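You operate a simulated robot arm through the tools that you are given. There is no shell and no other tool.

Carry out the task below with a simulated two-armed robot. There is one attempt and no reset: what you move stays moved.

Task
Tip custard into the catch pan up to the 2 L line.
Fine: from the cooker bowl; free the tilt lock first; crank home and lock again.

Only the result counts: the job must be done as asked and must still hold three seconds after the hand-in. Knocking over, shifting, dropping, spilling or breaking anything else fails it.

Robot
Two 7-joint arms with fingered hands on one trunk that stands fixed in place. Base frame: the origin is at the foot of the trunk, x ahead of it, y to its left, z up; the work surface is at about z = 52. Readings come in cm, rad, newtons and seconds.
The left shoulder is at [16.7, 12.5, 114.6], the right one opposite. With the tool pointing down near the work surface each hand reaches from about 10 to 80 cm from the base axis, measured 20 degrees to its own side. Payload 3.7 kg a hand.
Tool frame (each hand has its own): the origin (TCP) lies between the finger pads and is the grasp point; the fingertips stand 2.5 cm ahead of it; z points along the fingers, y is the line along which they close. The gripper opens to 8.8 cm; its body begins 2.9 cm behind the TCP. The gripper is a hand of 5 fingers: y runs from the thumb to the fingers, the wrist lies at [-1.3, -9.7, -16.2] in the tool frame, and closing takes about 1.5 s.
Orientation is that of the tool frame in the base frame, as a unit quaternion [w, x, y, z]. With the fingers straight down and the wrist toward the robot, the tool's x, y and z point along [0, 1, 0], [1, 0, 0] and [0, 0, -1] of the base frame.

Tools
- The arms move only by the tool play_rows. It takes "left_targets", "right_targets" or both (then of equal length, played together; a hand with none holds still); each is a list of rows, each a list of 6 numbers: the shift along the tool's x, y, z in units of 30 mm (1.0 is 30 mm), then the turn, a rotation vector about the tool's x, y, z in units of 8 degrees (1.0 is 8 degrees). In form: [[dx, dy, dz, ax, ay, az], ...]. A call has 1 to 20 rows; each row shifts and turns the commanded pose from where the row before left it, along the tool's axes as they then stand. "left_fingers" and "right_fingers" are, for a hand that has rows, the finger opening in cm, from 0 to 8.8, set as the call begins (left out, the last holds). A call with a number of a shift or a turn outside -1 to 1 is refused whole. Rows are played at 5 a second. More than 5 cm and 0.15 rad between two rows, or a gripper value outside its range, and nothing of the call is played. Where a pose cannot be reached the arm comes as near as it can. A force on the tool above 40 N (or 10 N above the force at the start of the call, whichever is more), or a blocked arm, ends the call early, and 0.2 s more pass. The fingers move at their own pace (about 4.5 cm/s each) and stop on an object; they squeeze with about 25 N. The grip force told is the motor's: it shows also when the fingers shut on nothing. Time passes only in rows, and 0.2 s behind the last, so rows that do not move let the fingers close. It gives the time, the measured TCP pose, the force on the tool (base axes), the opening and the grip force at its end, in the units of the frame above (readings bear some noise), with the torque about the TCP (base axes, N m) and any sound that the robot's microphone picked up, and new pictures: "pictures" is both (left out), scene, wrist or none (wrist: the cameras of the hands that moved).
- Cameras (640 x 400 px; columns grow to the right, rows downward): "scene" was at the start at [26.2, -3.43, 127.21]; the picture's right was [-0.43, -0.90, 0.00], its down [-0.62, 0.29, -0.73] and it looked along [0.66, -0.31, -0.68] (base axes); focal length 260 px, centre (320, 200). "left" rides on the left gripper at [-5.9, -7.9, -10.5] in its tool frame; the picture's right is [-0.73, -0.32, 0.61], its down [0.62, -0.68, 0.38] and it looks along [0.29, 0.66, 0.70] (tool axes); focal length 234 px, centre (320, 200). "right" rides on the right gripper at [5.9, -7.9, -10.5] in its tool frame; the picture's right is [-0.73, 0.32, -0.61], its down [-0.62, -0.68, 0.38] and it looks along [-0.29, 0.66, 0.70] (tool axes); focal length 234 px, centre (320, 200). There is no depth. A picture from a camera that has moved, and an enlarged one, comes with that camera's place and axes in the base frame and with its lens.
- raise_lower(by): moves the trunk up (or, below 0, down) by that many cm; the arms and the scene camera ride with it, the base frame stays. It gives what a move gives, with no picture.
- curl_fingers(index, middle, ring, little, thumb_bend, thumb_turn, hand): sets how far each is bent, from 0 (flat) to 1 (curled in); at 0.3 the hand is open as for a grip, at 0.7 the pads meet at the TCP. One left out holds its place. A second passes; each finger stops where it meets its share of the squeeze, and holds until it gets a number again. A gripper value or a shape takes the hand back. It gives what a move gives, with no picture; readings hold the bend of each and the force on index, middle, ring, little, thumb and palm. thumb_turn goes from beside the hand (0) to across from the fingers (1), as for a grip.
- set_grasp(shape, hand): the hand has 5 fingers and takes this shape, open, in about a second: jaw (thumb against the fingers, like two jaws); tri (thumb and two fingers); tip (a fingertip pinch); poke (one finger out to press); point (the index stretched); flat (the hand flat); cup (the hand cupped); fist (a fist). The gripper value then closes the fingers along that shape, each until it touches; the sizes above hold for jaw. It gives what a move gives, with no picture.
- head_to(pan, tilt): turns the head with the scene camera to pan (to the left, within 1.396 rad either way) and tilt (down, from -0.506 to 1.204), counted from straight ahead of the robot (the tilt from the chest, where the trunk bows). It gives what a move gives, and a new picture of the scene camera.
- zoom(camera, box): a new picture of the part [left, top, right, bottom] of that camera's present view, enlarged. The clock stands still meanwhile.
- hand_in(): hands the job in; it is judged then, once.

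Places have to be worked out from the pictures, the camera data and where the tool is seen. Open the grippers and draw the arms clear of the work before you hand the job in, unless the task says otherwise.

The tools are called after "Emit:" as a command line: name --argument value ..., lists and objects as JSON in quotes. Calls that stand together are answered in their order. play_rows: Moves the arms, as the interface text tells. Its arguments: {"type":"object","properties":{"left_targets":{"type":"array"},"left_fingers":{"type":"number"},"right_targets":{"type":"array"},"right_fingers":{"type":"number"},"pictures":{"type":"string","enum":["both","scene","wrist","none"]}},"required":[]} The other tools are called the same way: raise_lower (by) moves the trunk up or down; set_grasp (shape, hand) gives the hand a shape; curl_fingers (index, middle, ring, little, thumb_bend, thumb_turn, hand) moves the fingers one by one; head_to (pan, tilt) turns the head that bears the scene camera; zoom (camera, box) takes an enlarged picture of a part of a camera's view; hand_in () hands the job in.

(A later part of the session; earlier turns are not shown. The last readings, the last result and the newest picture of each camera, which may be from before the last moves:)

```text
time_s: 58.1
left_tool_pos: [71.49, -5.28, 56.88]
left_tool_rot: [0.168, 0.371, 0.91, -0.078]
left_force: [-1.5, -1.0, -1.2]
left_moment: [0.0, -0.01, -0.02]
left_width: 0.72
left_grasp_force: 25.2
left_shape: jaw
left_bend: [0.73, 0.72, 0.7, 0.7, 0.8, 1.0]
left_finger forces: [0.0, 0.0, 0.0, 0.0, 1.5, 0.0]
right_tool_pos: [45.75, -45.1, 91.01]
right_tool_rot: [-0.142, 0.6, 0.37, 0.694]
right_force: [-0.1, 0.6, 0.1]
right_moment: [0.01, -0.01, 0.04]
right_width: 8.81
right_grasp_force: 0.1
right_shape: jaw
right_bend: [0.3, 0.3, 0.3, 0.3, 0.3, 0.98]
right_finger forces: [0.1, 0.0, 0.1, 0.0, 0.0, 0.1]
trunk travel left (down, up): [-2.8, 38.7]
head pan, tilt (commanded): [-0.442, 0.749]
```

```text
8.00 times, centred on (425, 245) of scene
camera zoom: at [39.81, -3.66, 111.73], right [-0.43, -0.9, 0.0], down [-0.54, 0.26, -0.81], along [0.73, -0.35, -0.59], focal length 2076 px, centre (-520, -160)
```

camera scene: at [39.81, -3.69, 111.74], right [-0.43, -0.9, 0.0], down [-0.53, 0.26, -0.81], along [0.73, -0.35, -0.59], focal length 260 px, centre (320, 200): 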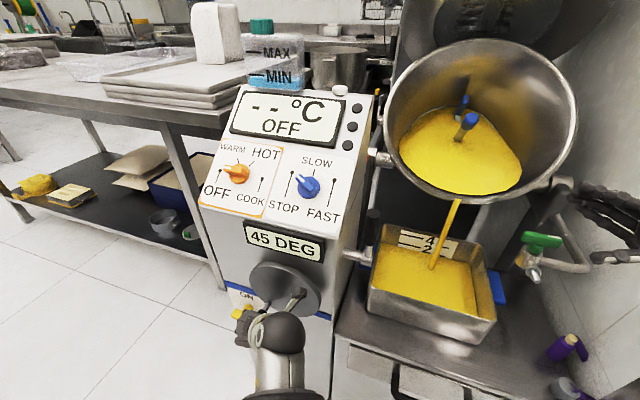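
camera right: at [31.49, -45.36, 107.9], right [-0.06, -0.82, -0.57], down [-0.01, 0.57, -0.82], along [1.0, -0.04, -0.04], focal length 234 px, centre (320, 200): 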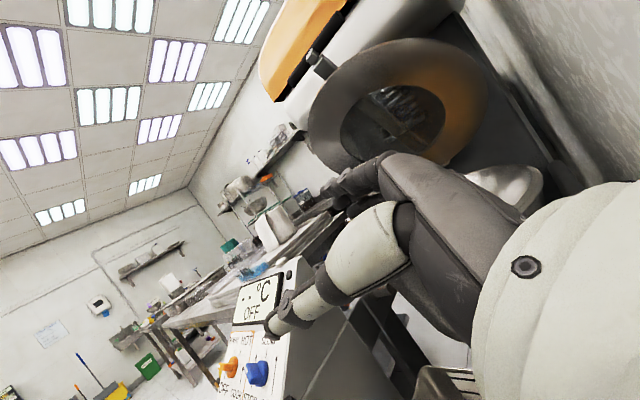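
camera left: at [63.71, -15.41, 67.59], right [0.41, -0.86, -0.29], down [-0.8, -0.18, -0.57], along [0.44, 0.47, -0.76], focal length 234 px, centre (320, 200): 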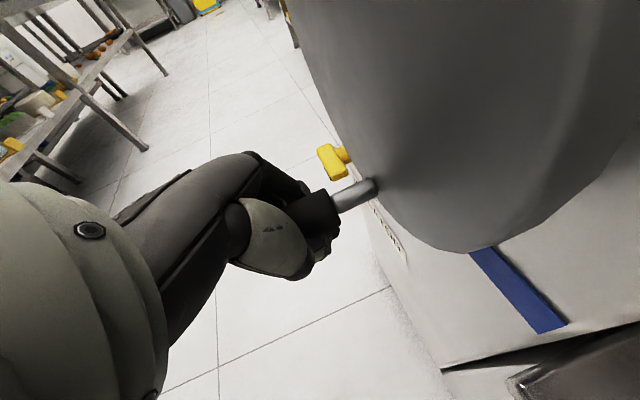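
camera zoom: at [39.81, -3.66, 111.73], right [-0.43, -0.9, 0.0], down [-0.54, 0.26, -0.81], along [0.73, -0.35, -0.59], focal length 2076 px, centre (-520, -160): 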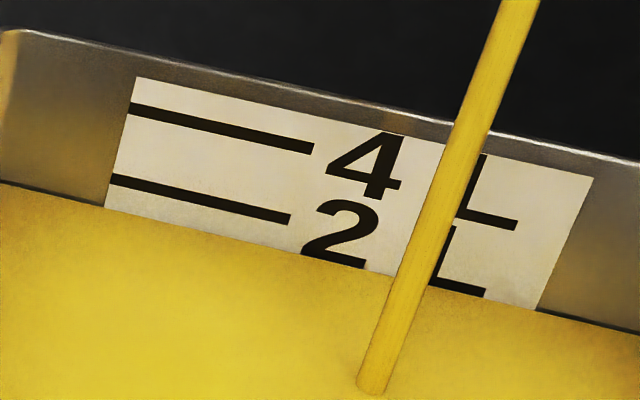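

About 1.25 L now with the flow nearly ended. I add another step of the same size and wait.

Emit:
play_rows --left_targets '[[-0.065, 0.18, -0.165, 0, 0, 0], [0, 0, 0, 0, 0, 0], [0, 0, 0, 0, 0, 0], [0, 0, 0, 0, 0, 0], [0, 0, 0, 0, 0, 0], [0, 0, 0, 0, 0, 0]]' --pictures "none"

Emit:
zoom --camera "scene" --box '[385, 220, 465, 270]'

Emit:
zoom --camera "scene" --box '[200, 190, 400, 350]'

```text
time_s: 59.5
left_tool_pos: [71.87, -4.85, 57.34]
left_tool_rot: [0.168, 0.372, 0.91, -0.079]
left_force: [-2.1, -0.4, -0.3]
left_moment: [0.0, 0.0, -0.02]
left_width: 0.71
left_grasp_force: 25.2
left_shape: jaw
left_bend: [0.73, 0.72, 0.7, 0.7, 0.8, 1.0]
left_finger forces: [0.1, 0.0, 0.1, 0.0, 1.4, 0.0]
right_tool_pos: [45.9, -45.05, 91.1]
right_tool_rot: [-0.141, 0.6, 0.371, 0.695]
right_force: [1.3, 0.5, 0.6]
right_moment: [0.05, -0.01, -0.04]
right_width: 8.79
right_grasp_force: 0.1
right_shape: jaw
right_bend: [0.3, 0.3, 0.3, 0.3, 0.3, 0.98]
right_finger forces: [0.0, 0.1, 0.1, 0.1, 0.1, 0.0]
trunk travel left (down, up): [-2.8, 38.7]
head pan, tilt (commanded): [-0.442, 0.749]
```

```text
8.00 times, centred on (425, 245) of scene
camera zoom: at [39.82, -3.63, 111.7], right [-0.43, -0.9, 0.0], down [-0.54, 0.25, -0.8], along [0.73, -0.34, -0.6], focal length 2076 px, centre (-520, -160)
```

zoom: 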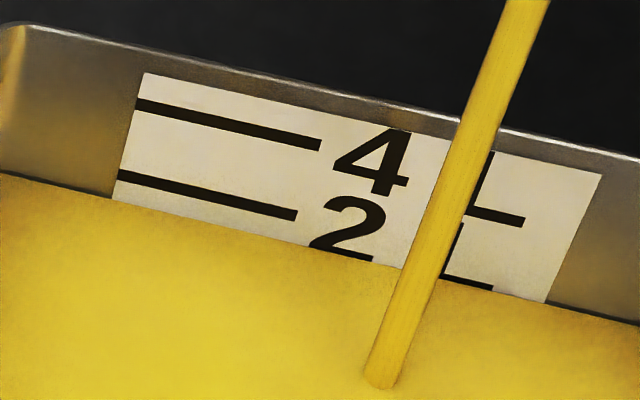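

```text
2.50 times, centred on (300, 270) of scene
camera zoom: at [39.82, -3.63, 111.7], right [-0.43, -0.9, 0.0], down [-0.54, 0.25, -0.8], along [0.73, -0.34, -0.6], focal length 649 px, centre (370, 25)
```

zoom: 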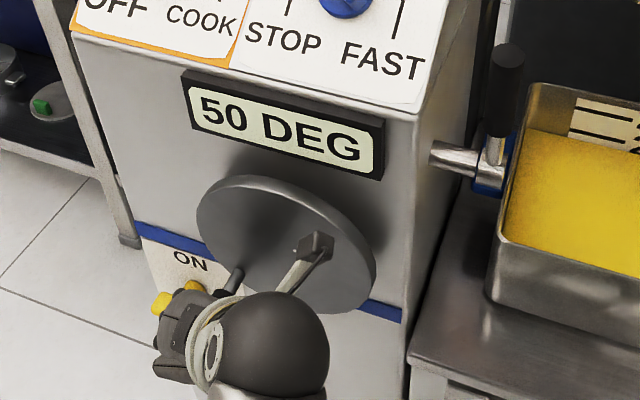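

About 1.35 L and still trickling (display 50 DEG). I wait again.

Emit:
play_rows --left_targets '[[0, 0, 0, 0, 0, 0], [0, 0, 0, 0, 0, 0], [0, 0, 0, 0, 0, 0], [0, 0, 0, 0, 0, 0], [0, 0, 0, 0, 0, 0]]' --pictures "none"

Emit:
zoom --camera "scene" --box '[385, 215, 465, 265]'

```text
time_s: 60.7
left_tool_pos: [71.86, -4.88, 57.41]
left_tool_rot: [0.169, 0.371, 0.91, -0.078]
left_force: [-1.3, -0.5, -0.3]
left_moment: [0.01, -0.02, 0.04]
left_width: 0.73
left_grasp_force: 24.9
left_shape: jaw
left_bend: [0.73, 0.72, 0.7, 0.7, 0.8, 1.0]
left_finger forces: [0.0, 0.0, 0.0, 0.0, 1.3, 0.0]
right_tool_pos: [45.84, -44.96, 91.07]
right_tool_rot: [-0.142, 0.6, 0.371, 0.694]
right_force: [0.2, -0.7, -0.5]
right_moment: [0.03, 0.02, -0.01]
right_width: 8.77
right_grasp_force: 0.1
right_shape: jaw
right_bend: [0.3, 0.3, 0.3, 0.3, 0.3, 0.98]
right_finger forces: [0.0, 0.0, 0.0, 0.0, 0.0, 0.0]
trunk travel left (down, up): [-2.8, 38.7]
head pan, tilt (commanded): [-0.442, 0.749]
```

```text
8.00 times, centred on (425, 240) of scene
camera zoom: at [39.82, -3.6, 111.69], right [-0.42, -0.91, 0.0], down [-0.54, 0.25, -0.8], along [0.73, -0.34, -0.6], focal length 2076 px, centre (-520, -120)
```

zoom: 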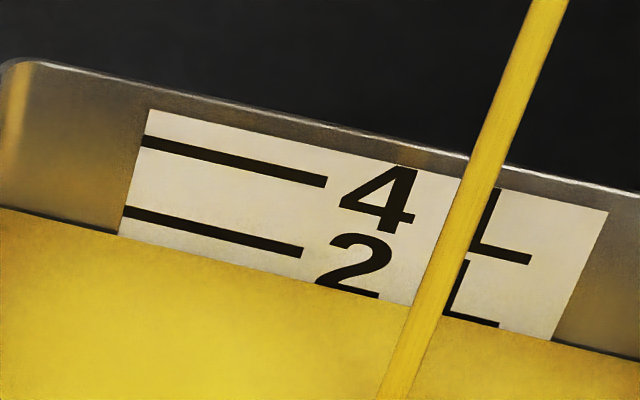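

The level is only around 1.2 L with a very thin trickle, so I take a larger step of about 15° on the crank (1.5° of bowl).

Emit:
play_rows --left_targets '[[-0.08, 0.14, -0.2, 0, 0, 0], [-0.09, 0.11, -0.22, 0, 0, 0], [0, 0, 0, 0, 0, 0], [0, 0, 0, 0, 0, 0]]' --pictures "none"

Emit:
zoom --camera "scene" --box '[385, 215, 465, 265]'

Emit:
zoom --camera "scene" --box '[350, 30, 560, 290]'

```text
time_s: 61.7
left_tool_pos: [72.45, -4.22, 58.76]
left_tool_rot: [0.168, 0.372, 0.91, -0.078]
left_force: [0.1, 0.6, -2.6]
left_moment: [-0.04, 0.05, 0.03]
left_width: 0.7
left_grasp_force: 25.3
left_shape: jaw
left_bend: [0.73, 0.72, 0.7, 0.7, 0.8, 1.0]
left_finger forces: [1.1, 0.1, 0.2, 0.0, 1.2, 0.0]
right_tool_pos: [45.86, -45.09, 91.06]
right_tool_rot: [-0.141, 0.601, 0.371, 0.694]
right_force: [0.4, 0.4, 0.2]
right_moment: [0.03, -0.02, 0.0]
right_width: 8.78
right_grasp_force: 0.0
right_shape: jaw
right_bend: [0.3, 0.3, 0.3, 0.3, 0.3, 0.98]
right_finger forces: [0.0, 0.0, 0.0, 0.0, 0.1, 0.1]
trunk travel left (down, up): [-2.8, 38.7]
head pan, tilt (commanded): [-0.442, 0.749]
```

```text
8.00 times, centred on (425, 240) of scene
camera zoom: at [39.85, -3.57, 111.66], right [-0.42, -0.91, 0.0], down [-0.54, 0.25, -0.8], along [0.73, -0.34, -0.6], focal length 2076 px, centre (-520, -120)
```

zoom: 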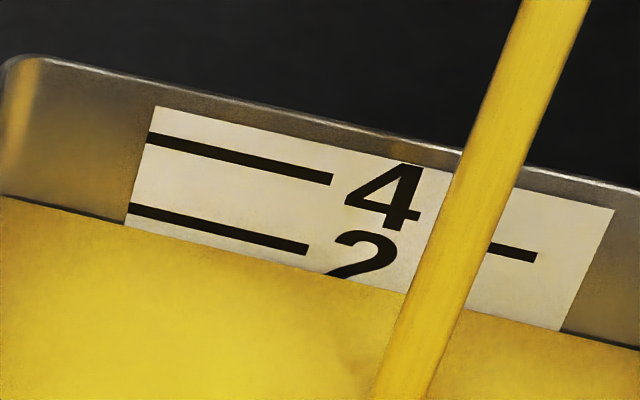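

```text
1.54 times, centred on (455, 160) of scene
camera zoom: at [39.85, -3.57, 111.66], right [-0.42, -0.91, 0.0], down [-0.54, 0.25, -0.8], along [0.73, -0.34, -0.6], focal length 399 px, centre (112, 262)
```

zoom: 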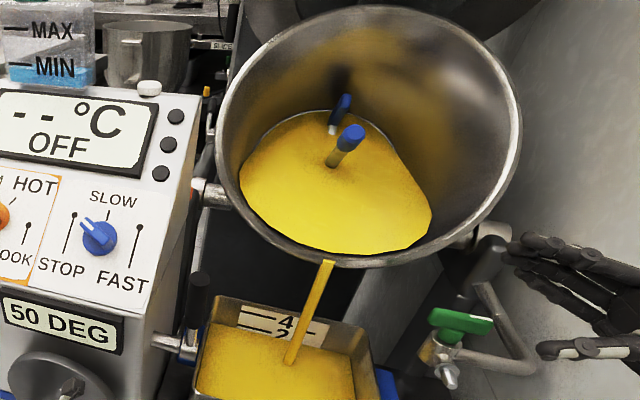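

The stream is thicker now and the level is around 1.4 L. I wait 0.8 s and check again.

Emit:
play_rows --left_targets '[[0, 0, 0, 0, 0, 0], [0, 0, 0, 0, 0, 0], [0, 0, 0, 0, 0, 0]]' --pictures "none"

Emit:
zoom --camera "scene" --box '[385, 215, 465, 265]'

```text
time_s: 62.5
left_tool_pos: [72.38, -4.11, 58.67]
left_tool_rot: [0.168, 0.371, 0.91, -0.079]
left_force: [0.2, 0.9, -2.1]
left_moment: [0.01, 0.03, 0.01]
left_width: 0.73
left_grasp_force: 24.8
left_shape: jaw
left_bend: [0.73, 0.72, 0.7, 0.7, 0.8, 1.0]
left_finger forces: [1.5, 0.1, 0.5, 0.1, 1.0, 0.0]
right_tool_pos: [45.87, -45.04, 90.99]
right_tool_rot: [-0.142, 0.6, 0.371, 0.695]
right_force: [0.2, 0.6, -0.2]
right_moment: [0.0, -0.04, 0.01]
right_width: 8.78
right_grasp_force: 0.1
right_shape: jaw
right_bend: [0.3, 0.3, 0.3, 0.3, 0.3, 0.98]
right_finger forces: [0.1, 0.0, 0.0, 0.1, 0.1, 0.0]
trunk travel left (down, up): [-2.8, 38.7]
head pan, tilt (commanded): [-0.442, 0.749]
```

```text
8.00 times, centred on (425, 240) of scene
camera zoom: at [39.85, -3.55, 111.65], right [-0.42, -0.91, 0.0], down [-0.54, 0.25, -0.8], along [0.73, -0.34, -0.6], focal length 2076 px, centre (-520, -120)
```

zoom: 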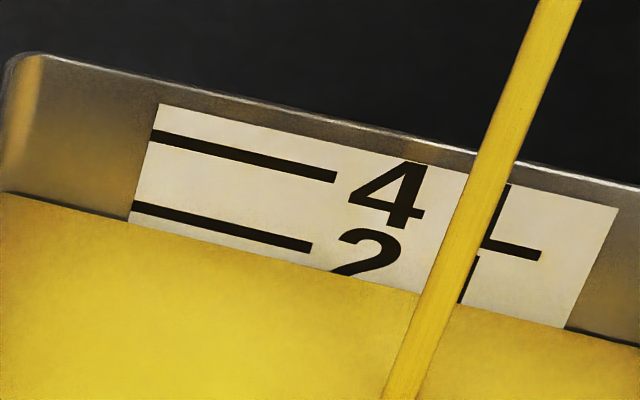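

Now about 1.55 L and thinning. I take another step of about 9° and wait.

Emit:
play_rows --left_targets '[[-0.1, 0.12, -0.25, 0, 0, 0], [0, 0, 0, 0, 0, 0], [0, 0, 0, 0, 0, 0], [0, 0, 0, 0, 0, 0], [0, 0, 0, 0, 0, 0]]' --pictures "none"

Emit:
zoom --camera "scene" --box '[385, 215, 465, 265]'

```text
time_s: 63.7
left_tool_pos: [72.61, -4.01, 59.46]
left_tool_rot: [0.168, 0.372, 0.91, -0.078]
left_force: [0.0, 1.2, -2.7]
left_moment: [0.01, 0.01, -0.01]
left_width: 0.73
left_grasp_force: 24.7
left_shape: jaw
left_bend: [0.73, 0.72, 0.7, 0.7, 0.8, 1.0]
left_finger forces: [1.7, 0.0, 0.4, 0.0, 1.3, 0.0]
right_tool_pos: [46.01, -45.07, 90.96]
right_tool_rot: [-0.141, 0.6, 0.371, 0.695]
right_force: [0.3, -0.5, 0.1]
right_moment: [-0.04, -0.02, -0.03]
right_width: 8.79
right_grasp_force: 0.0
right_shape: jaw
right_bend: [0.3, 0.3, 0.3, 0.3, 0.3, 0.98]
right_finger forces: [0.0, 0.1, 0.1, 0.1, 0.0, 0.0]
trunk travel left (down, up): [-2.8, 38.7]
head pan, tilt (commanded): [-0.442, 0.749]
```

```text
8.00 times, centred on (425, 240) of scene
camera zoom: at [39.86, -3.52, 111.63], right [-0.42, -0.91, 0.0], down [-0.55, 0.25, -0.8], along [0.73, -0.33, -0.6], focal length 2076 px, centre (-520, -120)
```

zoom: 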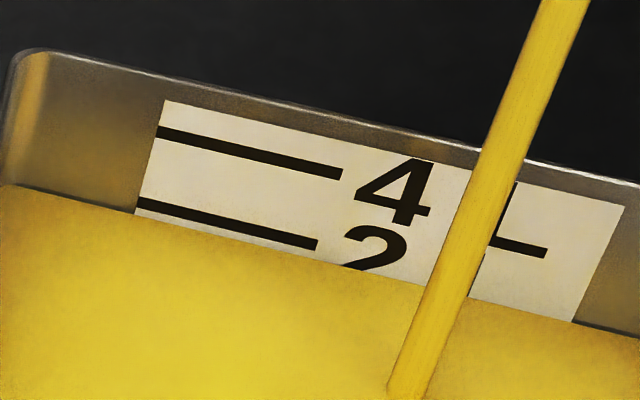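

About 1.65 L with a moderate stream. I wait another second.

Emit:
play_rows --left_targets '[[0, 0, 0, 0, 0, 0], [0, 0, 0, 0, 0, 0], [0, 0, 0, 0, 0, 0], [0, 0, 0, 0, 0, 0]]' --pictures "none"

Emit:
zoom --camera "scene" --box '[385, 215, 465, 265]'

```text
time_s: 64.7
left_tool_pos: [72.77, -4.03, 59.52]
left_tool_rot: [0.169, 0.372, 0.909, -0.079]
left_force: [1.0, 2.1, -0.6]
left_moment: [0.0, 0.02, 0.01]
left_width: 0.75
left_grasp_force: 25.0
left_shape: jaw
left_bend: [0.73, 0.72, 0.7, 0.7, 0.8, 1.0]
left_finger forces: [1.8, 0.0, 0.5, 0.0, 1.1, 0.1]
right_tool_pos: [45.87, -45.03, 90.89]
right_tool_rot: [-0.142, 0.599, 0.371, 0.695]
right_force: [0.3, 0.1, 0.8]
right_moment: [0.01, -0.03, 0.01]
right_width: 8.79
right_grasp_force: 0.2
right_shape: jaw
right_bend: [0.3, 0.3, 0.3, 0.3, 0.3, 0.98]
right_finger forces: [0.0, 0.0, 0.1, 0.1, 0.0, 0.0]
trunk travel left (down, up): [-2.8, 38.7]
head pan, tilt (commanded): [-0.442, 0.749]
```

```text
8.00 times, centred on (425, 240) of scene
camera zoom: at [39.86, -3.5, 111.62], right [-0.42, -0.91, 0.0], down [-0.55, 0.25, -0.8], along [0.73, -0.33, -0.6], focal length 2076 px, centre (-520, -120)
```

zoom: 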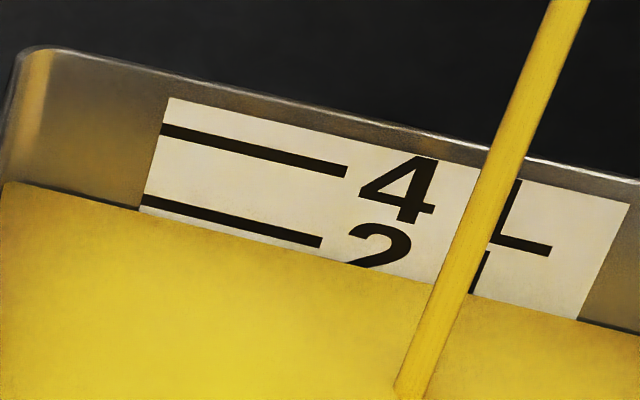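

About 1.7 L. I add about 11° more and wait.

Emit:
play_rows --left_targets '[[-0.14, 0.09, -0.35, 0, 0, 0], [0, 0, 0, 0, 0, 0], [0, 0, 0, 0, 0, 0], [0, 0, 0, 0, 0, 0], [0, 0, 0, 0, 0, 0]]' --pictures "none"

Emit:
zoom --camera "scene" --box '[385, 215, 465, 265]'

```text
time_s: 65.9
left_tool_pos: [72.84, -3.76, 60.67]
left_tool_rot: [0.168, 0.371, 0.91, -0.079]
left_force: [2.7, 3.8, -2.4]
left_moment: [-0.07, 0.05, -0.02]
left_width: 0.75
left_grasp_force: 25.4
left_shape: jaw
left_bend: [0.73, 0.72, 0.7, 0.7, 0.8, 1.0]
left_finger forces: [3.5, 0.1, 1.7, 0.0, 0.9, 0.0]
right_tool_pos: [45.89, -45.23, 90.95]
right_tool_rot: [-0.141, 0.6, 0.371, 0.695]
right_force: [0.6, 0.9, 0.0]
right_moment: [0.01, 0.03, 0.01]
right_width: 8.77
right_grasp_force: 0.1
right_shape: jaw
right_bend: [0.3, 0.3, 0.3, 0.3, 0.3, 0.98]
right_finger forces: [0.1, 0.1, 0.0, 0.0, 0.1, 0.1]
trunk travel left (down, up): [-2.8, 38.7]
head pan, tilt (commanded): [-0.442, 0.749]
```

```text
8.00 times, centred on (425, 240) of scene
camera zoom: at [39.88, -3.46, 111.59], right [-0.41, -0.91, 0.0], down [-0.55, 0.25, -0.8], along [0.73, -0.33, -0.6], focal length 2076 px, centre (-520, -120)
```

zoom: 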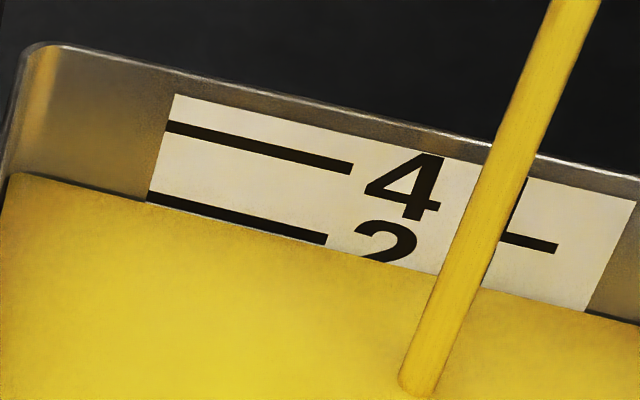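

The surface is now just under the 2 L line's lower edge (about 1.8 L). I wait 0.8 s more.

Emit:
play_rows --left_targets '[[0, 0, 0, 0, 0, 0], [0, 0, 0, 0, 0, 0], [0, 0, 0, 0, 0, 0]]' --pictures "none"

Emit:
zoom --camera "scene" --box '[385, 215, 465, 265]'

```text
time_s: 66.7
left_tool_pos: [72.78, -3.78, 60.64]
left_tool_rot: [0.168, 0.372, 0.91, -0.08]
left_force: [2.9, 3.8, -1.7]
left_moment: [-0.1, 0.02, -0.02]
left_width: 0.71
left_grasp_force: 25.1
left_shape: jaw
left_bend: [0.73, 0.72, 0.7, 0.7, 0.8, 1.0]
left_finger forces: [3.6, 0.1, 1.9, 0.1, 0.7, 0.1]
right_tool_pos: [45.82, -44.98, 90.88]
right_tool_rot: [-0.142, 0.6, 0.37, 0.695]
right_force: [-0.3, -0.1, 0.4]
right_moment: [-0.01, 0.02, 0.04]
right_width: 8.77
right_grasp_force: 0.1
right_shape: jaw
right_bend: [0.3, 0.3, 0.3, 0.3, 0.3, 0.98]
right_finger forces: [0.0, 0.0, 0.1, 0.0, 0.1, 0.0]
trunk travel left (down, up): [-2.8, 38.7]
head pan, tilt (commanded): [-0.442, 0.749]
```

```text
8.00 times, centred on (425, 240) of scene
camera zoom: at [39.88, -3.44, 111.58], right [-0.41, -0.91, 0.0], down [-0.55, 0.25, -0.8], along [0.73, -0.33, -0.61], focal length 2076 px, centre (-520, -120)
```

zoom: 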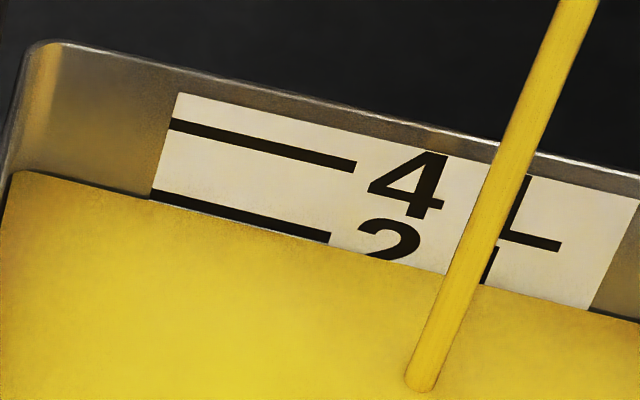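

About 1.85 L with a thin stream. I add a 5° nudge and wait a second.

Emit:
play_rows --left_targets '[[-0.06, 0.02, -0.155, 0, 0, 0], [0, 0, 0, 0, 0, 0], [0, 0, 0, 0, 0, 0], [0, 0, 0, 0, 0, 0], [0, 0, 0, 0, 0, 0]]' --pictures "none"

Emit:
zoom --camera "scene" --box '[385, 215, 465, 265]'

```text
time_s: 67.9
left_tool_pos: [73.01, -3.62, 61.07]
left_tool_rot: [0.168, 0.372, 0.909, -0.079]
left_force: [5.8, 4.0, -2.8]
left_moment: [-0.07, 0.12, -0.06]
left_width: 0.74
left_grasp_force: 24.7
left_shape: jaw
left_bend: [0.73, 0.72, 0.7, 0.7, 0.8, 1.0]
left_finger forces: [4.9, 0.1, 2.6, 0.1, 1.0, 0.0]
right_tool_pos: [45.9, -45.1, 91.11]
right_tool_rot: [-0.142, 0.6, 0.371, 0.694]
right_force: [-0.6, 0.5, 0.2]
right_moment: [0.0, 0.0, -0.04]
right_width: 8.76
right_grasp_force: 0.1
right_shape: jaw
right_bend: [0.3, 0.3, 0.3, 0.3, 0.3, 0.98]
right_finger forces: [0.1, 0.0, 0.1, 0.1, 0.0, 0.0]
trunk travel left (down, up): [-2.8, 38.7]
head pan, tilt (commanded): [-0.442, 0.749]
```

```text
8.00 times, centred on (425, 240) of scene
camera zoom: at [39.91, -3.42, 111.56], right [-0.41, -0.91, 0.0], down [-0.55, 0.25, -0.79], along [0.72, -0.33, -0.61], focal length 2076 px, centre (-520, -120)
```

zoom: 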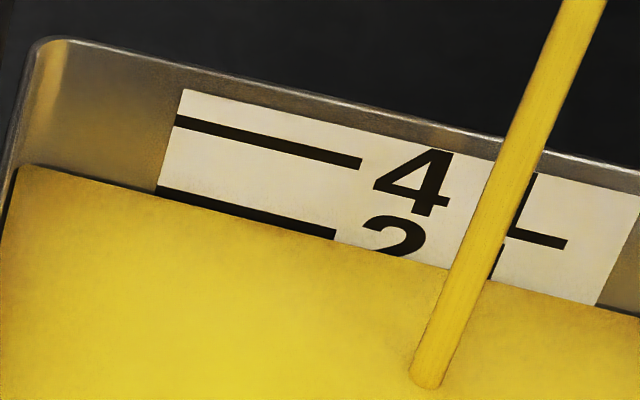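

The surface touches the lower edge of the 2 L line (about 1.9 L) and still trickles in. I wait 0.8 s.

Emit:
play_rows --left_targets '[[0, 0, 0, 0, 0, 0], [0, 0, 0, 0, 0, 0], [0, 0, 0, 0, 0, 0]]' --pictures "none"

Emit:
zoom --camera "scene" --box '[385, 215, 465, 265]'

Emit:
zoom --camera "scene" --box '[395, 225, 430, 250]'

```text
time_s: 68.7
left_tool_pos: [72.92, -3.6, 61.14]
left_tool_rot: [0.169, 0.372, 0.909, -0.078]
left_force: [5.1, 4.6, -2.9]
left_moment: [-0.06, 0.06, -0.09]
left_width: 0.75
left_grasp_force: 25.3
left_shape: jaw
left_bend: [0.73, 0.72, 0.7, 0.7, 0.8, 1.0]
left_finger forces: [5.0, 0.0, 2.7, 0.0, 0.8, 0.0]
right_tool_pos: [45.87, -44.98, 90.98]
right_tool_rot: [-0.142, 0.6, 0.371, 0.695]
right_force: [0.2, 1.1, 0.1]
right_moment: [0.01, -0.01, 0.02]
right_width: 8.78
right_grasp_force: 0.2
right_shape: jaw
right_bend: [0.3, 0.3, 0.3, 0.3, 0.3, 0.98]
right_finger forces: [0.0, 0.0, 0.0, 0.1, 0.0, 0.0]
trunk travel left (down, up): [-2.8, 38.7]
head pan, tilt (commanded): [-0.442, 0.749]
```

```text
8.00 times, centred on (425, 240) of scene
camera zoom: at [39.91, -3.41, 111.55], right [-0.41, -0.91, 0.0], down [-0.56, 0.25, -0.79], along [0.72, -0.32, -0.61], focal length 2076 px, centre (-520, -120)
```

zoom: 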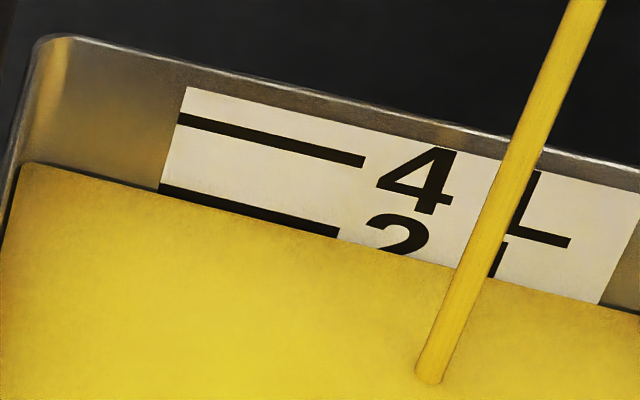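

```text
16.00 times, centred on (412, 238) of scene
camera zoom: at [39.91, -3.41, 111.55], right [-0.41, -0.91, 0.0], down [-0.56, 0.25, -0.79], along [0.72, -0.32, -0.61], focal length 4152 px, centre (-1160, -400)
```

zoom: 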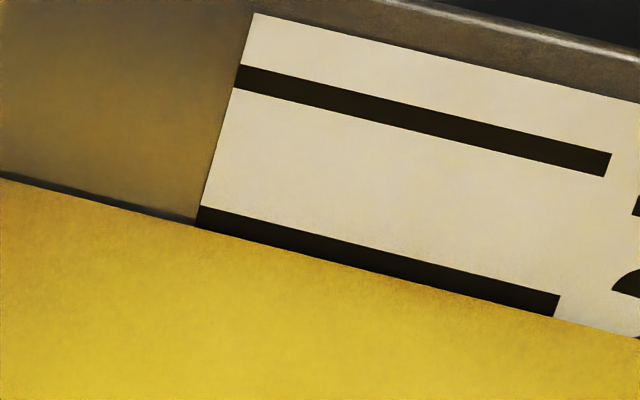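

The surface is exactly at the lower edge of the 2 L line (about 1.85–1.9 L), with a thin stream. I give it a further 3° nudge and a short wait.

Emit:
play_rows --left_targets '[[-0.04, 0.0, -0.1, 0, 0, 0], [0, 0, 0, 0, 0, 0], [0, 0, 0, 0, 0, 0], [0, 0, 0, 0, 0, 0]]' --pictures "none"

Emit:
zoom --camera "scene" --box '[395, 225, 430, 250]'

Emit:
zoom --camera "scene" --box '[350, 30, 560, 290]'

```text
time_s: 69.7
left_tool_pos: [72.89, -3.68, 61.4]
left_tool_rot: [0.168, 0.371, 0.91, -0.079]
left_force: [5.7, 6.3, -3.6]
left_moment: [-0.12, 0.07, -0.12]
left_width: 0.75
left_grasp_force: 25.2
left_shape: jaw
left_bend: [0.73, 0.72, 0.7, 0.7, 0.8, 1.0]
left_finger forces: [6.2, 0.0, 3.6, 0.0, 1.0, 0.1]
right_tool_pos: [45.94, -45.01, 91.13]
right_tool_rot: [-0.14, 0.601, 0.371, 0.694]
right_force: [0.4, 1.1, 0.7]
right_moment: [0.02, -0.01, -0.01]
right_width: 8.78
right_grasp_force: 0.1
right_shape: jaw
right_bend: [0.3, 0.3, 0.3, 0.3, 0.3, 0.98]
right_finger forces: [0.0, 0.0, 0.0, 0.1, 0.0, 0.1]
trunk travel left (down, up): [-2.8, 38.7]
head pan, tilt (commanded): [-0.442, 0.749]
```

```text
16.00 times, centred on (412, 238) of scene
camera zoom: at [39.92, -3.37, 111.53], right [-0.41, -0.91, 0.0], down [-0.56, 0.25, -0.79], along [0.72, -0.32, -0.61], focal length 4152 px, centre (-1160, -400)
```

zoom: 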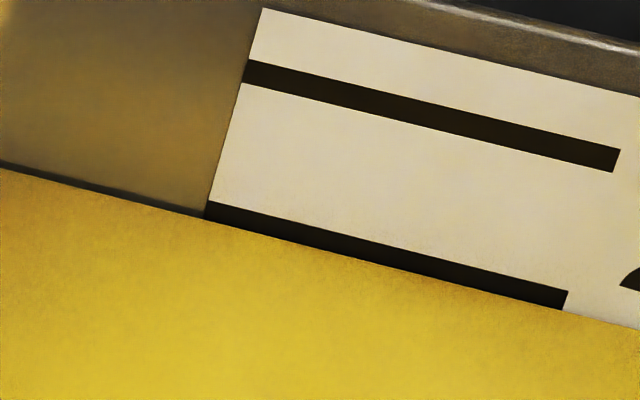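

```text
1.54 times, centred on (455, 160) of scene
camera zoom: at [39.92, -3.37, 111.53], right [-0.41, -0.91, 0.0], down [-0.56, 0.25, -0.79], along [0.72, -0.32, -0.61], focal length 399 px, centre (112, 262)
```

zoom: 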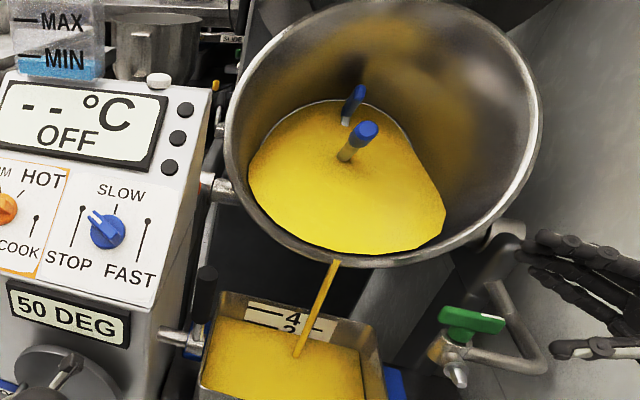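

The surface is about on the 2 L line now (roughly 1.95 L and still filling about 0.1 L/s), so I crank back right away: down the left side with the palm.

Emit:
play_rows --left_targets '[[0.183, 0, 0.464, 0, 0, 0], [0.179, -0.15, 0.455, 0, 0, 0], [0.154, -0.323, 0.39, 0, 0, 0], [0, 0, 0, 0, 0, 0]]' --pictures "none"

Emit:
zoom --camera "scene" --box '[395, 225, 430, 250]'

Emit:
zoom --camera "scene" --box '[0, 0, 640, 400]'

```text
time_s: 70.7
left_tool_pos: [71.88, -4.79, 57.23]
left_tool_rot: [0.169, 0.372, 0.909, -0.079]
left_force: [1.0, 1.3, 0.2]
left_moment: [-0.02, 0.0, -0.03]
left_width: 0.76
left_grasp_force: 24.9
left_shape: jaw
left_bend: [0.73, 0.72, 0.7, 0.7, 0.8, 1.0]
left_finger forces: [0.1, 0.1, 1.3, 0.0, 0.0, 0.0]
right_tool_pos: [45.84, -45.06, 91.07]
right_tool_rot: [-0.141, 0.6, 0.371, 0.695]
right_force: [-0.4, -0.4, 0.0]
right_moment: [-0.03, -0.01, 0.01]
right_width: 8.78
right_grasp_force: 0.1
right_shape: jaw
right_bend: [0.3, 0.3, 0.3, 0.3, 0.3, 0.98]
right_finger forces: [0.1, 0.0, 0.0, 0.0, 0.0, 0.0]
trunk travel left (down, up): [-2.8, 38.7]
head pan, tilt (commanded): [-0.442, 0.749]
```

```text
16.00 times, centred on (412, 238) of scene
camera zoom: at [39.86, -3.39, 111.54], right [-0.4, -0.91, 0.0], down [-0.56, 0.25, -0.79], along [0.72, -0.32, -0.61], focal length 4152 px, centre (-1160, -400)
```

zoom: 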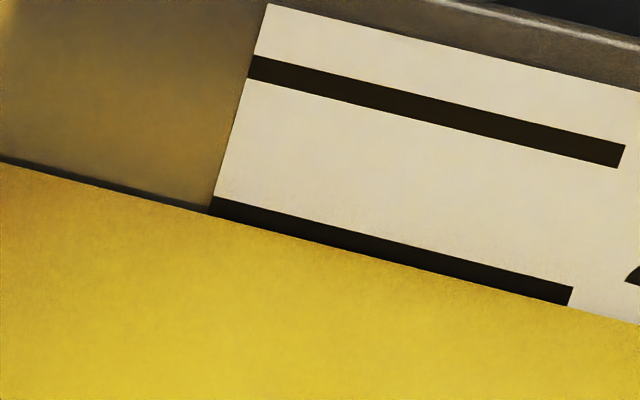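

```text
1.00 times, centred on (320, 200) of scene (not enlarged: the box is as wide or as high as the picture)
camera zoom: at [39.86, -3.39, 111.54], right [-0.4, -0.91, 0.0], down [-0.56, 0.25, -0.79], along [0.72, -0.32, -0.61], focal length 260 px, centre (320, 200)
```

zoom: 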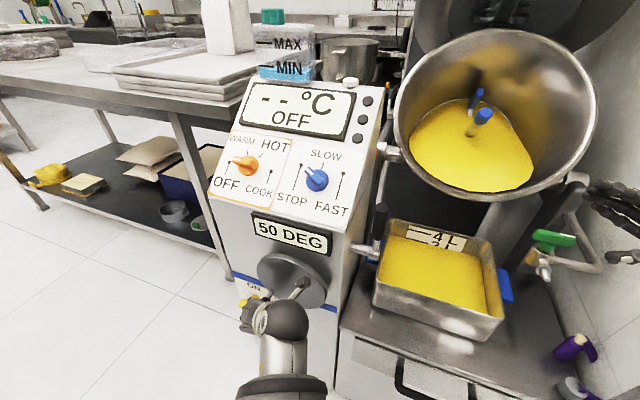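

The stream has stopped. I measure the level against the 2 L line more closely before going on.

Emit:
zoom --camera "scene" --box '[405, 232, 415, 240]'

Emit:
zoom --camera "scene" --box '[420, 236, 432, 246]'

Emit:
zoom --camera "scene" --box '[370, 205, 520, 345]'

```text
16.00 times, centred on (410, 236) of scene
camera zoom: at [39.86, -3.39, 111.54], right [-0.4, -0.91, 0.0], down [-0.56, 0.25, -0.79], along [0.72, -0.32, -0.61], focal length 4152 px, centre (-1120, -376)
```

zoom: 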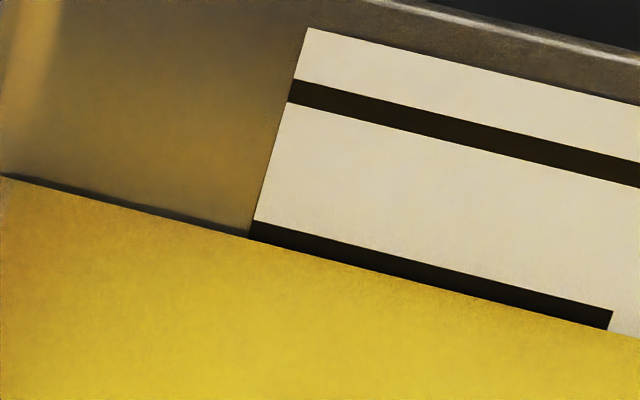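

```text
16.00 times, centred on (426, 241) of scene
camera zoom: at [39.86, -3.39, 111.54], right [-0.4, -0.91, 0.0], down [-0.56, 0.25, -0.79], along [0.72, -0.32, -0.61], focal length 4152 px, centre (-1376, -456)
```

zoom: 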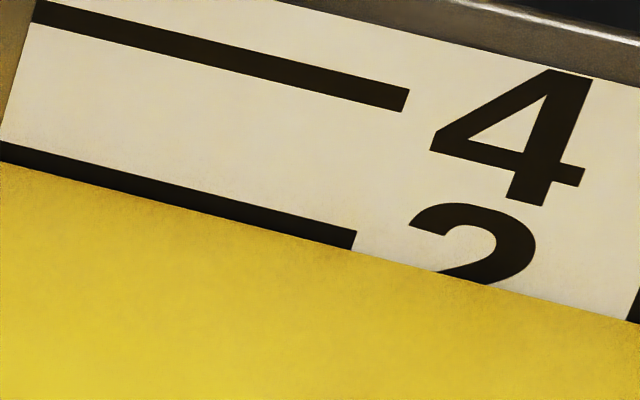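

```text
2.86 times, centred on (445, 275) of scene
camera zoom: at [39.86, -3.39, 111.54], right [-0.4, -0.91, 0.0], down [-0.56, 0.25, -0.79], along [0.72, -0.32, -0.61], focal length 742 px, centre (-37, -14)
```

zoom: 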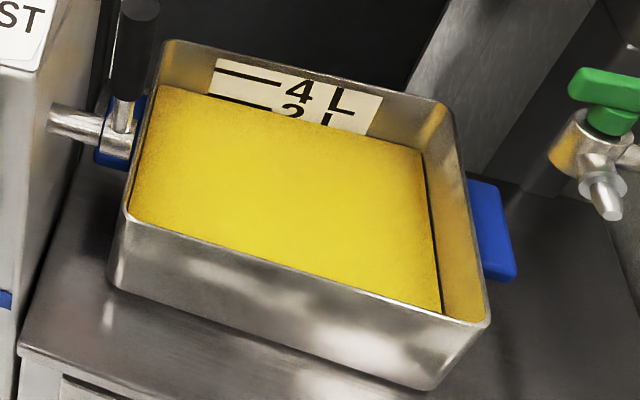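

The surface lies about 7 px under the centre of the line (about 1.92 L), slightly low. I go back up to the same crank position for a brief top-up, then will check at once.

Emit:
play_rows --left_targets '[[-0.154, 0.323, -0.39, 0, 0, 0], [-0.179, 0.15, -0.455, 0, 0, 0], [-0.183, 0, -0.464, 0, 0, 0]]' --pictures "none"

Emit:
zoom --camera "scene" --box '[395, 225, 430, 250]'

Emit:
zoom --camera "scene" --box '[350, 30, 560, 290]'

```text
time_s: 71.5
left_tool_pos: [73.01, -3.64, 61.43]
left_tool_rot: [0.169, 0.371, 0.91, -0.078]
left_force: [4.0, 3.5, -2.7]
left_moment: [-0.08, 0.02, -0.04]
left_width: 0.71
left_grasp_force: 25.0
left_shape: jaw
left_bend: [0.73, 0.72, 0.7, 0.7, 0.8, 1.0]
left_finger forces: [3.6, 0.1, 2.2, 0.1, 0.9, 0.1]
right_tool_pos: [45.84, -45.05, 91.01]
right_tool_rot: [-0.141, 0.6, 0.371, 0.695]
right_force: [-1.0, 0.3, -0.2]
right_moment: [0.02, -0.02, 0.01]
right_width: 8.79
right_grasp_force: 0.0
right_shape: jaw
right_bend: [0.3, 0.3, 0.3, 0.3, 0.3, 0.98]
right_finger forces: [0.0, 0.1, 0.1, 0.0, 0.1, 0.0]
trunk travel left (down, up): [-2.8, 38.7]
head pan, tilt (commanded): [-0.442, 0.749]
```

```text
16.00 times, centred on (412, 238) of scene
camera zoom: at [39.89, -3.36, 111.52], right [-0.4, -0.92, 0.0], down [-0.56, 0.25, -0.79], along [0.72, -0.32, -0.61], focal length 4152 px, centre (-1160, -400)
```

zoom: 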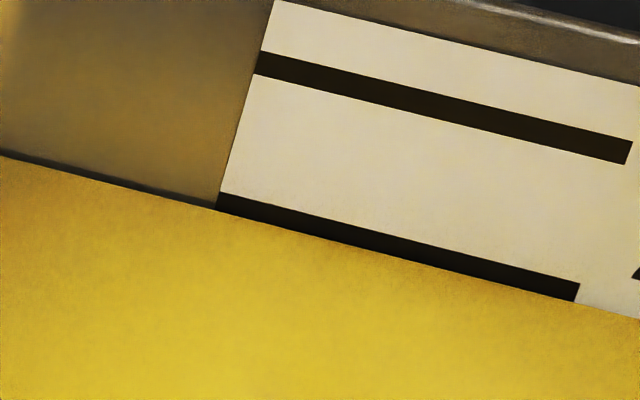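

```text
1.54 times, centred on (455, 160) of scene
camera zoom: at [39.89, -3.36, 111.52], right [-0.4, -0.92, 0.0], down [-0.56, 0.25, -0.79], along [0.72, -0.32, -0.61], focal length 399 px, centre (112, 262)
```

zoom: 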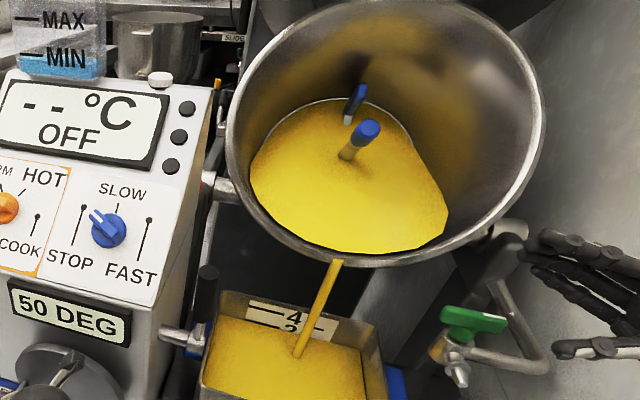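

The thin stream is back. I hold for 0.8 s and check the level.

Emit:
play_rows --left_targets '[[0, 0, 0, 0, 0, 0], [0, 0, 0, 0, 0, 0], [0, 0, 0, 0, 0, 0]]' --pictures "none"

Emit:
zoom --camera "scene" --box '[395, 225, 430, 250]'

```text
time_s: 72.3
left_tool_pos: [72.97, -3.76, 61.41]
left_tool_rot: [0.168, 0.371, 0.91, -0.078]
left_force: [4.9, 6.2, -2.0]
left_moment: [-0.07, 0.06, -0.1]
left_width: 0.74
left_grasp_force: 24.9
left_shape: jaw
left_bend: [0.73, 0.72, 0.7, 0.7, 0.8, 1.0]
left_finger forces: [4.4, 0.0, 3.1, 0.1, 0.4, 0.0]
right_tool_pos: [45.89, -45.04, 91.04]
right_tool_rot: [-0.141, 0.601, 0.371, 0.694]
right_force: [0.4, 0.7, -0.1]
right_moment: [0.0, 0.03, 0.01]
right_width: 8.79
right_grasp_force: 0.1
right_shape: jaw
right_bend: [0.3, 0.3, 0.3, 0.3, 0.3, 0.98]
right_finger forces: [0.0, 0.0, 0.0, 0.0, 0.1, 0.0]
trunk travel left (down, up): [-2.8, 38.7]
head pan, tilt (commanded): [-0.442, 0.749]
```

```text
16.00 times, centred on (412, 238) of scene
camera zoom: at [39.9, -3.33, 111.51], right [-0.4, -0.92, 0.0], down [-0.56, 0.25, -0.79], along [0.72, -0.32, -0.61], focal length 4152 px, centre (-1160, -400)
```

zoom: 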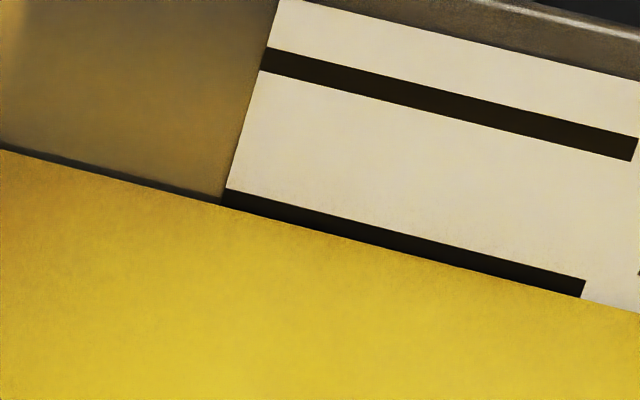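

Still about 1.93 L. I add a 4° nudge and wait a second for the last bit.

Emit:
play_rows --left_targets '[[-0.05, 0.0, -0.13, 0, 0, 0], [0, 0, 0, 0, 0, 0], [0, 0, 0, 0, 0, 0], [0, 0, 0, 0, 0, 0]]' --pictures "none"

Emit:
zoom --camera "scene" --box '[395, 225, 430, 250]'

```text
time_s: 73.3
left_tool_pos: [73.06, -3.65, 61.75]
left_tool_rot: [0.169, 0.371, 0.91, -0.079]
left_force: [5.8, 5.9, -2.6]
left_moment: [-0.09, 0.08, -0.06]
left_width: 0.75
left_grasp_force: 24.8
left_shape: jaw
left_bend: [0.73, 0.72, 0.7, 0.7, 0.8, 1.0]
left_finger forces: [5.4, 0.0, 3.5, 0.1, 0.8, 0.1]
right_tool_pos: [45.89, -44.98, 91.01]
right_tool_rot: [-0.143, 0.599, 0.371, 0.695]
right_force: [-1.3, -0.2, -0.9]
right_moment: [0.01, 0.0, 0.02]
right_width: 8.78
right_grasp_force: 0.1
right_shape: jaw
right_bend: [0.3, 0.3, 0.3, 0.3, 0.3, 0.98]
right_finger forces: [0.1, 0.0, 0.0, 0.0, 0.0, 0.1]
trunk travel left (down, up): [-2.8, 38.7]
head pan, tilt (commanded): [-0.442, 0.749]
```

```text
16.00 times, centred on (412, 238) of scene
camera zoom: at [39.93, -3.32, 111.49], right [-0.4, -0.92, 0.0], down [-0.56, 0.24, -0.79], along [0.72, -0.32, -0.61], focal length 4152 px, centre (-1160, -400)
```

zoom: 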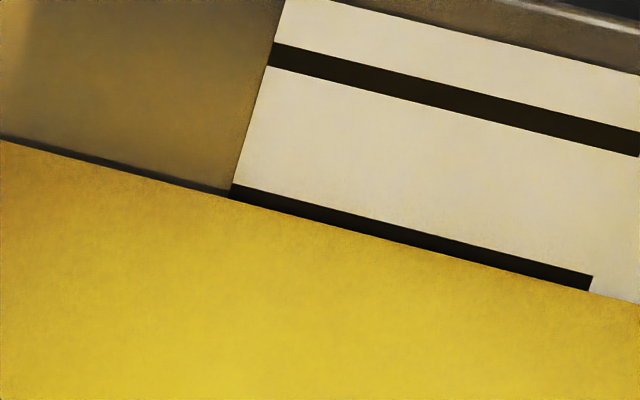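

The surface is now essentially at the centre of the 2 L line (about 1.97 L). I crank back at once.

Emit:
play_rows --left_targets '[[0.19, 0, 0.5, 0, 0, 0], [0.179, -0.15, 0.455, 0, 0, 0], [0.154, -0.323, 0.39, 0, 0, 0], [0.118, -0.42, 0.3, 0, 0, 0], [0, 0, 0, 0, 0, 0]]' --pictures "none"

Emit:
zoom --camera "scene" --box '[395, 225, 430, 250]'

Emit:
zoom --camera "scene" --box '[0, 0, 640, 400]'

```text
time_s: 74.5
left_tool_pos: [71.03, -5.62, 56.51]
left_tool_rot: [0.169, 0.372, 0.909, -0.078]
left_force: [1.2, 1.4, -1.3]
left_moment: [-0.04, 0.05, -0.05]
left_width: 0.72
left_grasp_force: 25.7
left_shape: jaw
left_bend: [0.73, 0.72, 0.7, 0.7, 0.8, 1.0]
left_finger forces: [0.3, 0.0, 1.5, 0.1, 0.1, 0.0]
right_tool_pos: [45.83, -45.07, 91.03]
right_tool_rot: [-0.142, 0.6, 0.371, 0.695]
right_force: [-0.6, -0.7, 0.8]
right_moment: [0.01, 0.02, -0.01]
right_width: 8.76
right_grasp_force: 0.1
right_shape: jaw
right_bend: [0.3, 0.3, 0.3, 0.3, 0.3, 0.98]
right_finger forces: [0.0, 0.0, 0.0, 0.0, 0.0, 0.0]
trunk travel left (down, up): [-2.8, 38.7]
head pan, tilt (commanded): [-0.442, 0.749]
```

```text
16.00 times, centred on (412, 238) of scene
camera zoom: at [39.87, -3.33, 111.5], right [-0.4, -0.92, 0.0], down [-0.56, 0.24, -0.79], along [0.72, -0.31, -0.61], focal length 4152 px, centre (-1160, -400)
```

zoom: 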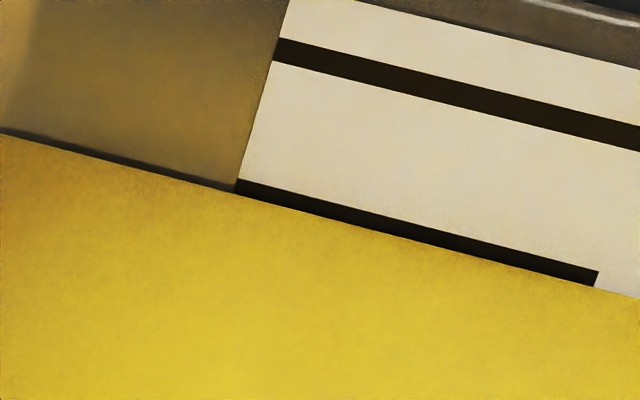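

```text
1.00 times, centred on (320, 200) of scene (not enlarged: the box is as wide or as high as the picture)
camera zoom: at [39.87, -3.33, 111.5], right [-0.4, -0.92, 0.0], down [-0.56, 0.24, -0.79], along [0.72, -0.31, -0.61], focal length 260 px, centre (320, 200)
```

zoom: 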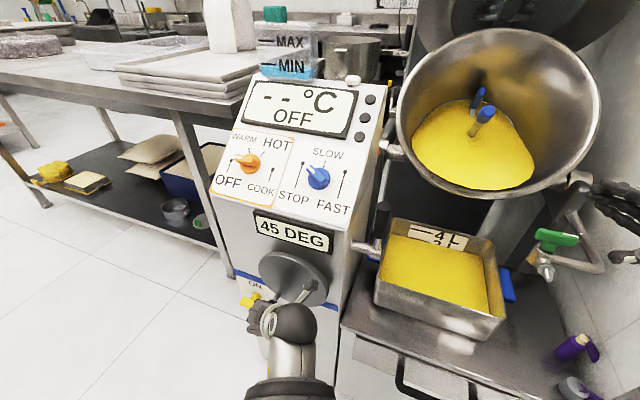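

The level sits on the 2 L line (about 1.97 L), the stream is off and the display shows 45 DEG. Now I crank home counter-clockwise, first along the bottom toward the right side.

Emit:
play_rows --left_targets '[[0.083, -0.48, 0.211, 0, 0, 0], [0.035, -0.523, 0.09, 0, 0, 0], [-0.016, -0.53, -0.04, 0, 0, 0], [-0.065, -0.5, -0.164, 0, 0, 0], [0, 0, 0, 0, 0, 0]]' --pictures "both"

```text
time_s: 75.7
left_tool_pos: [66.67, -9.99, 56.36]
left_tool_rot: [0.169, 0.372, 0.909, -0.079]
left_force: [1.2, 0.0, -1.8]
left_moment: [-0.05, 0.02, -0.02]
left_width: 0.71
left_grasp_force: 25.2
left_shape: jaw
left_bend: [0.73, 0.72, 0.7, 0.7, 0.8, 1.0]
left_finger forces: [0.8, 0.0, 0.7, 0.0, 1.7, 0.0]
right_tool_pos: [45.92, -45.11, 91.11]
right_tool_rot: [-0.141, 0.6, 0.371, 0.694]
right_force: [0.4, 1.3, 0.1]
right_moment: [-0.01, 0.0, -0.01]
right_width: 8.75
right_grasp_force: 0.0
right_shape: jaw
right_bend: [0.3, 0.3, 0.3, 0.3, 0.3, 0.98]
right_finger forces: [0.0, 0.0, 0.1, 0.0, 0.0, 0.0]
trunk travel left (down, up): [-2.8, 38.7]
head pan, tilt (commanded): [-0.442, 0.749]
camera scene: at [39.88, -3.33, 111.48], right [-0.4, -0.92, 0.0], down [-0.56, 0.24, -0.79], along [0.72, -0.31, -0.62], focal length 260 px, centre (320, 200)
camera left: at [62.51, -16.58, 68.41], right [0.41, -0.86, -0.29], down [-0.8, -0.18, -0.57], along [0.44, 0.47, -0.77], focal length 234 px, centre (320, 200)
```

scene: 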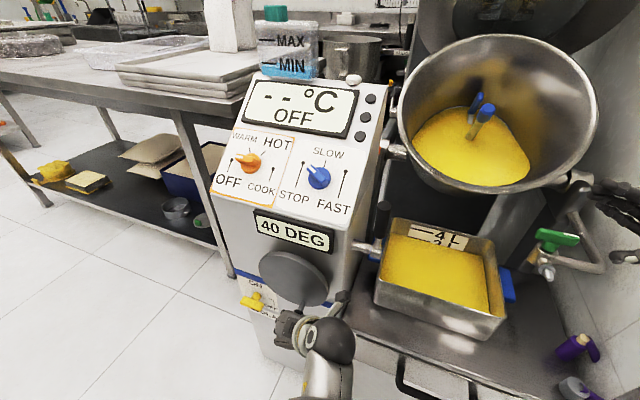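
left: 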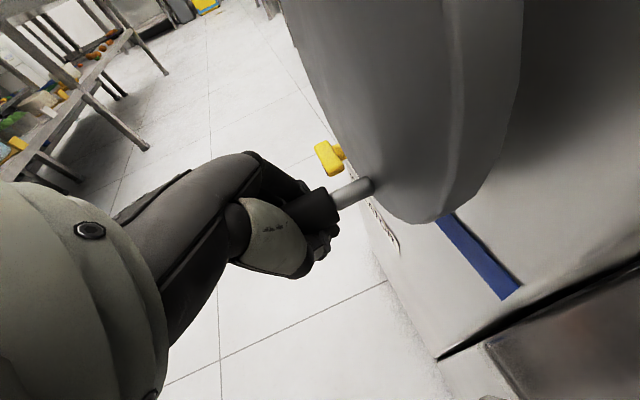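

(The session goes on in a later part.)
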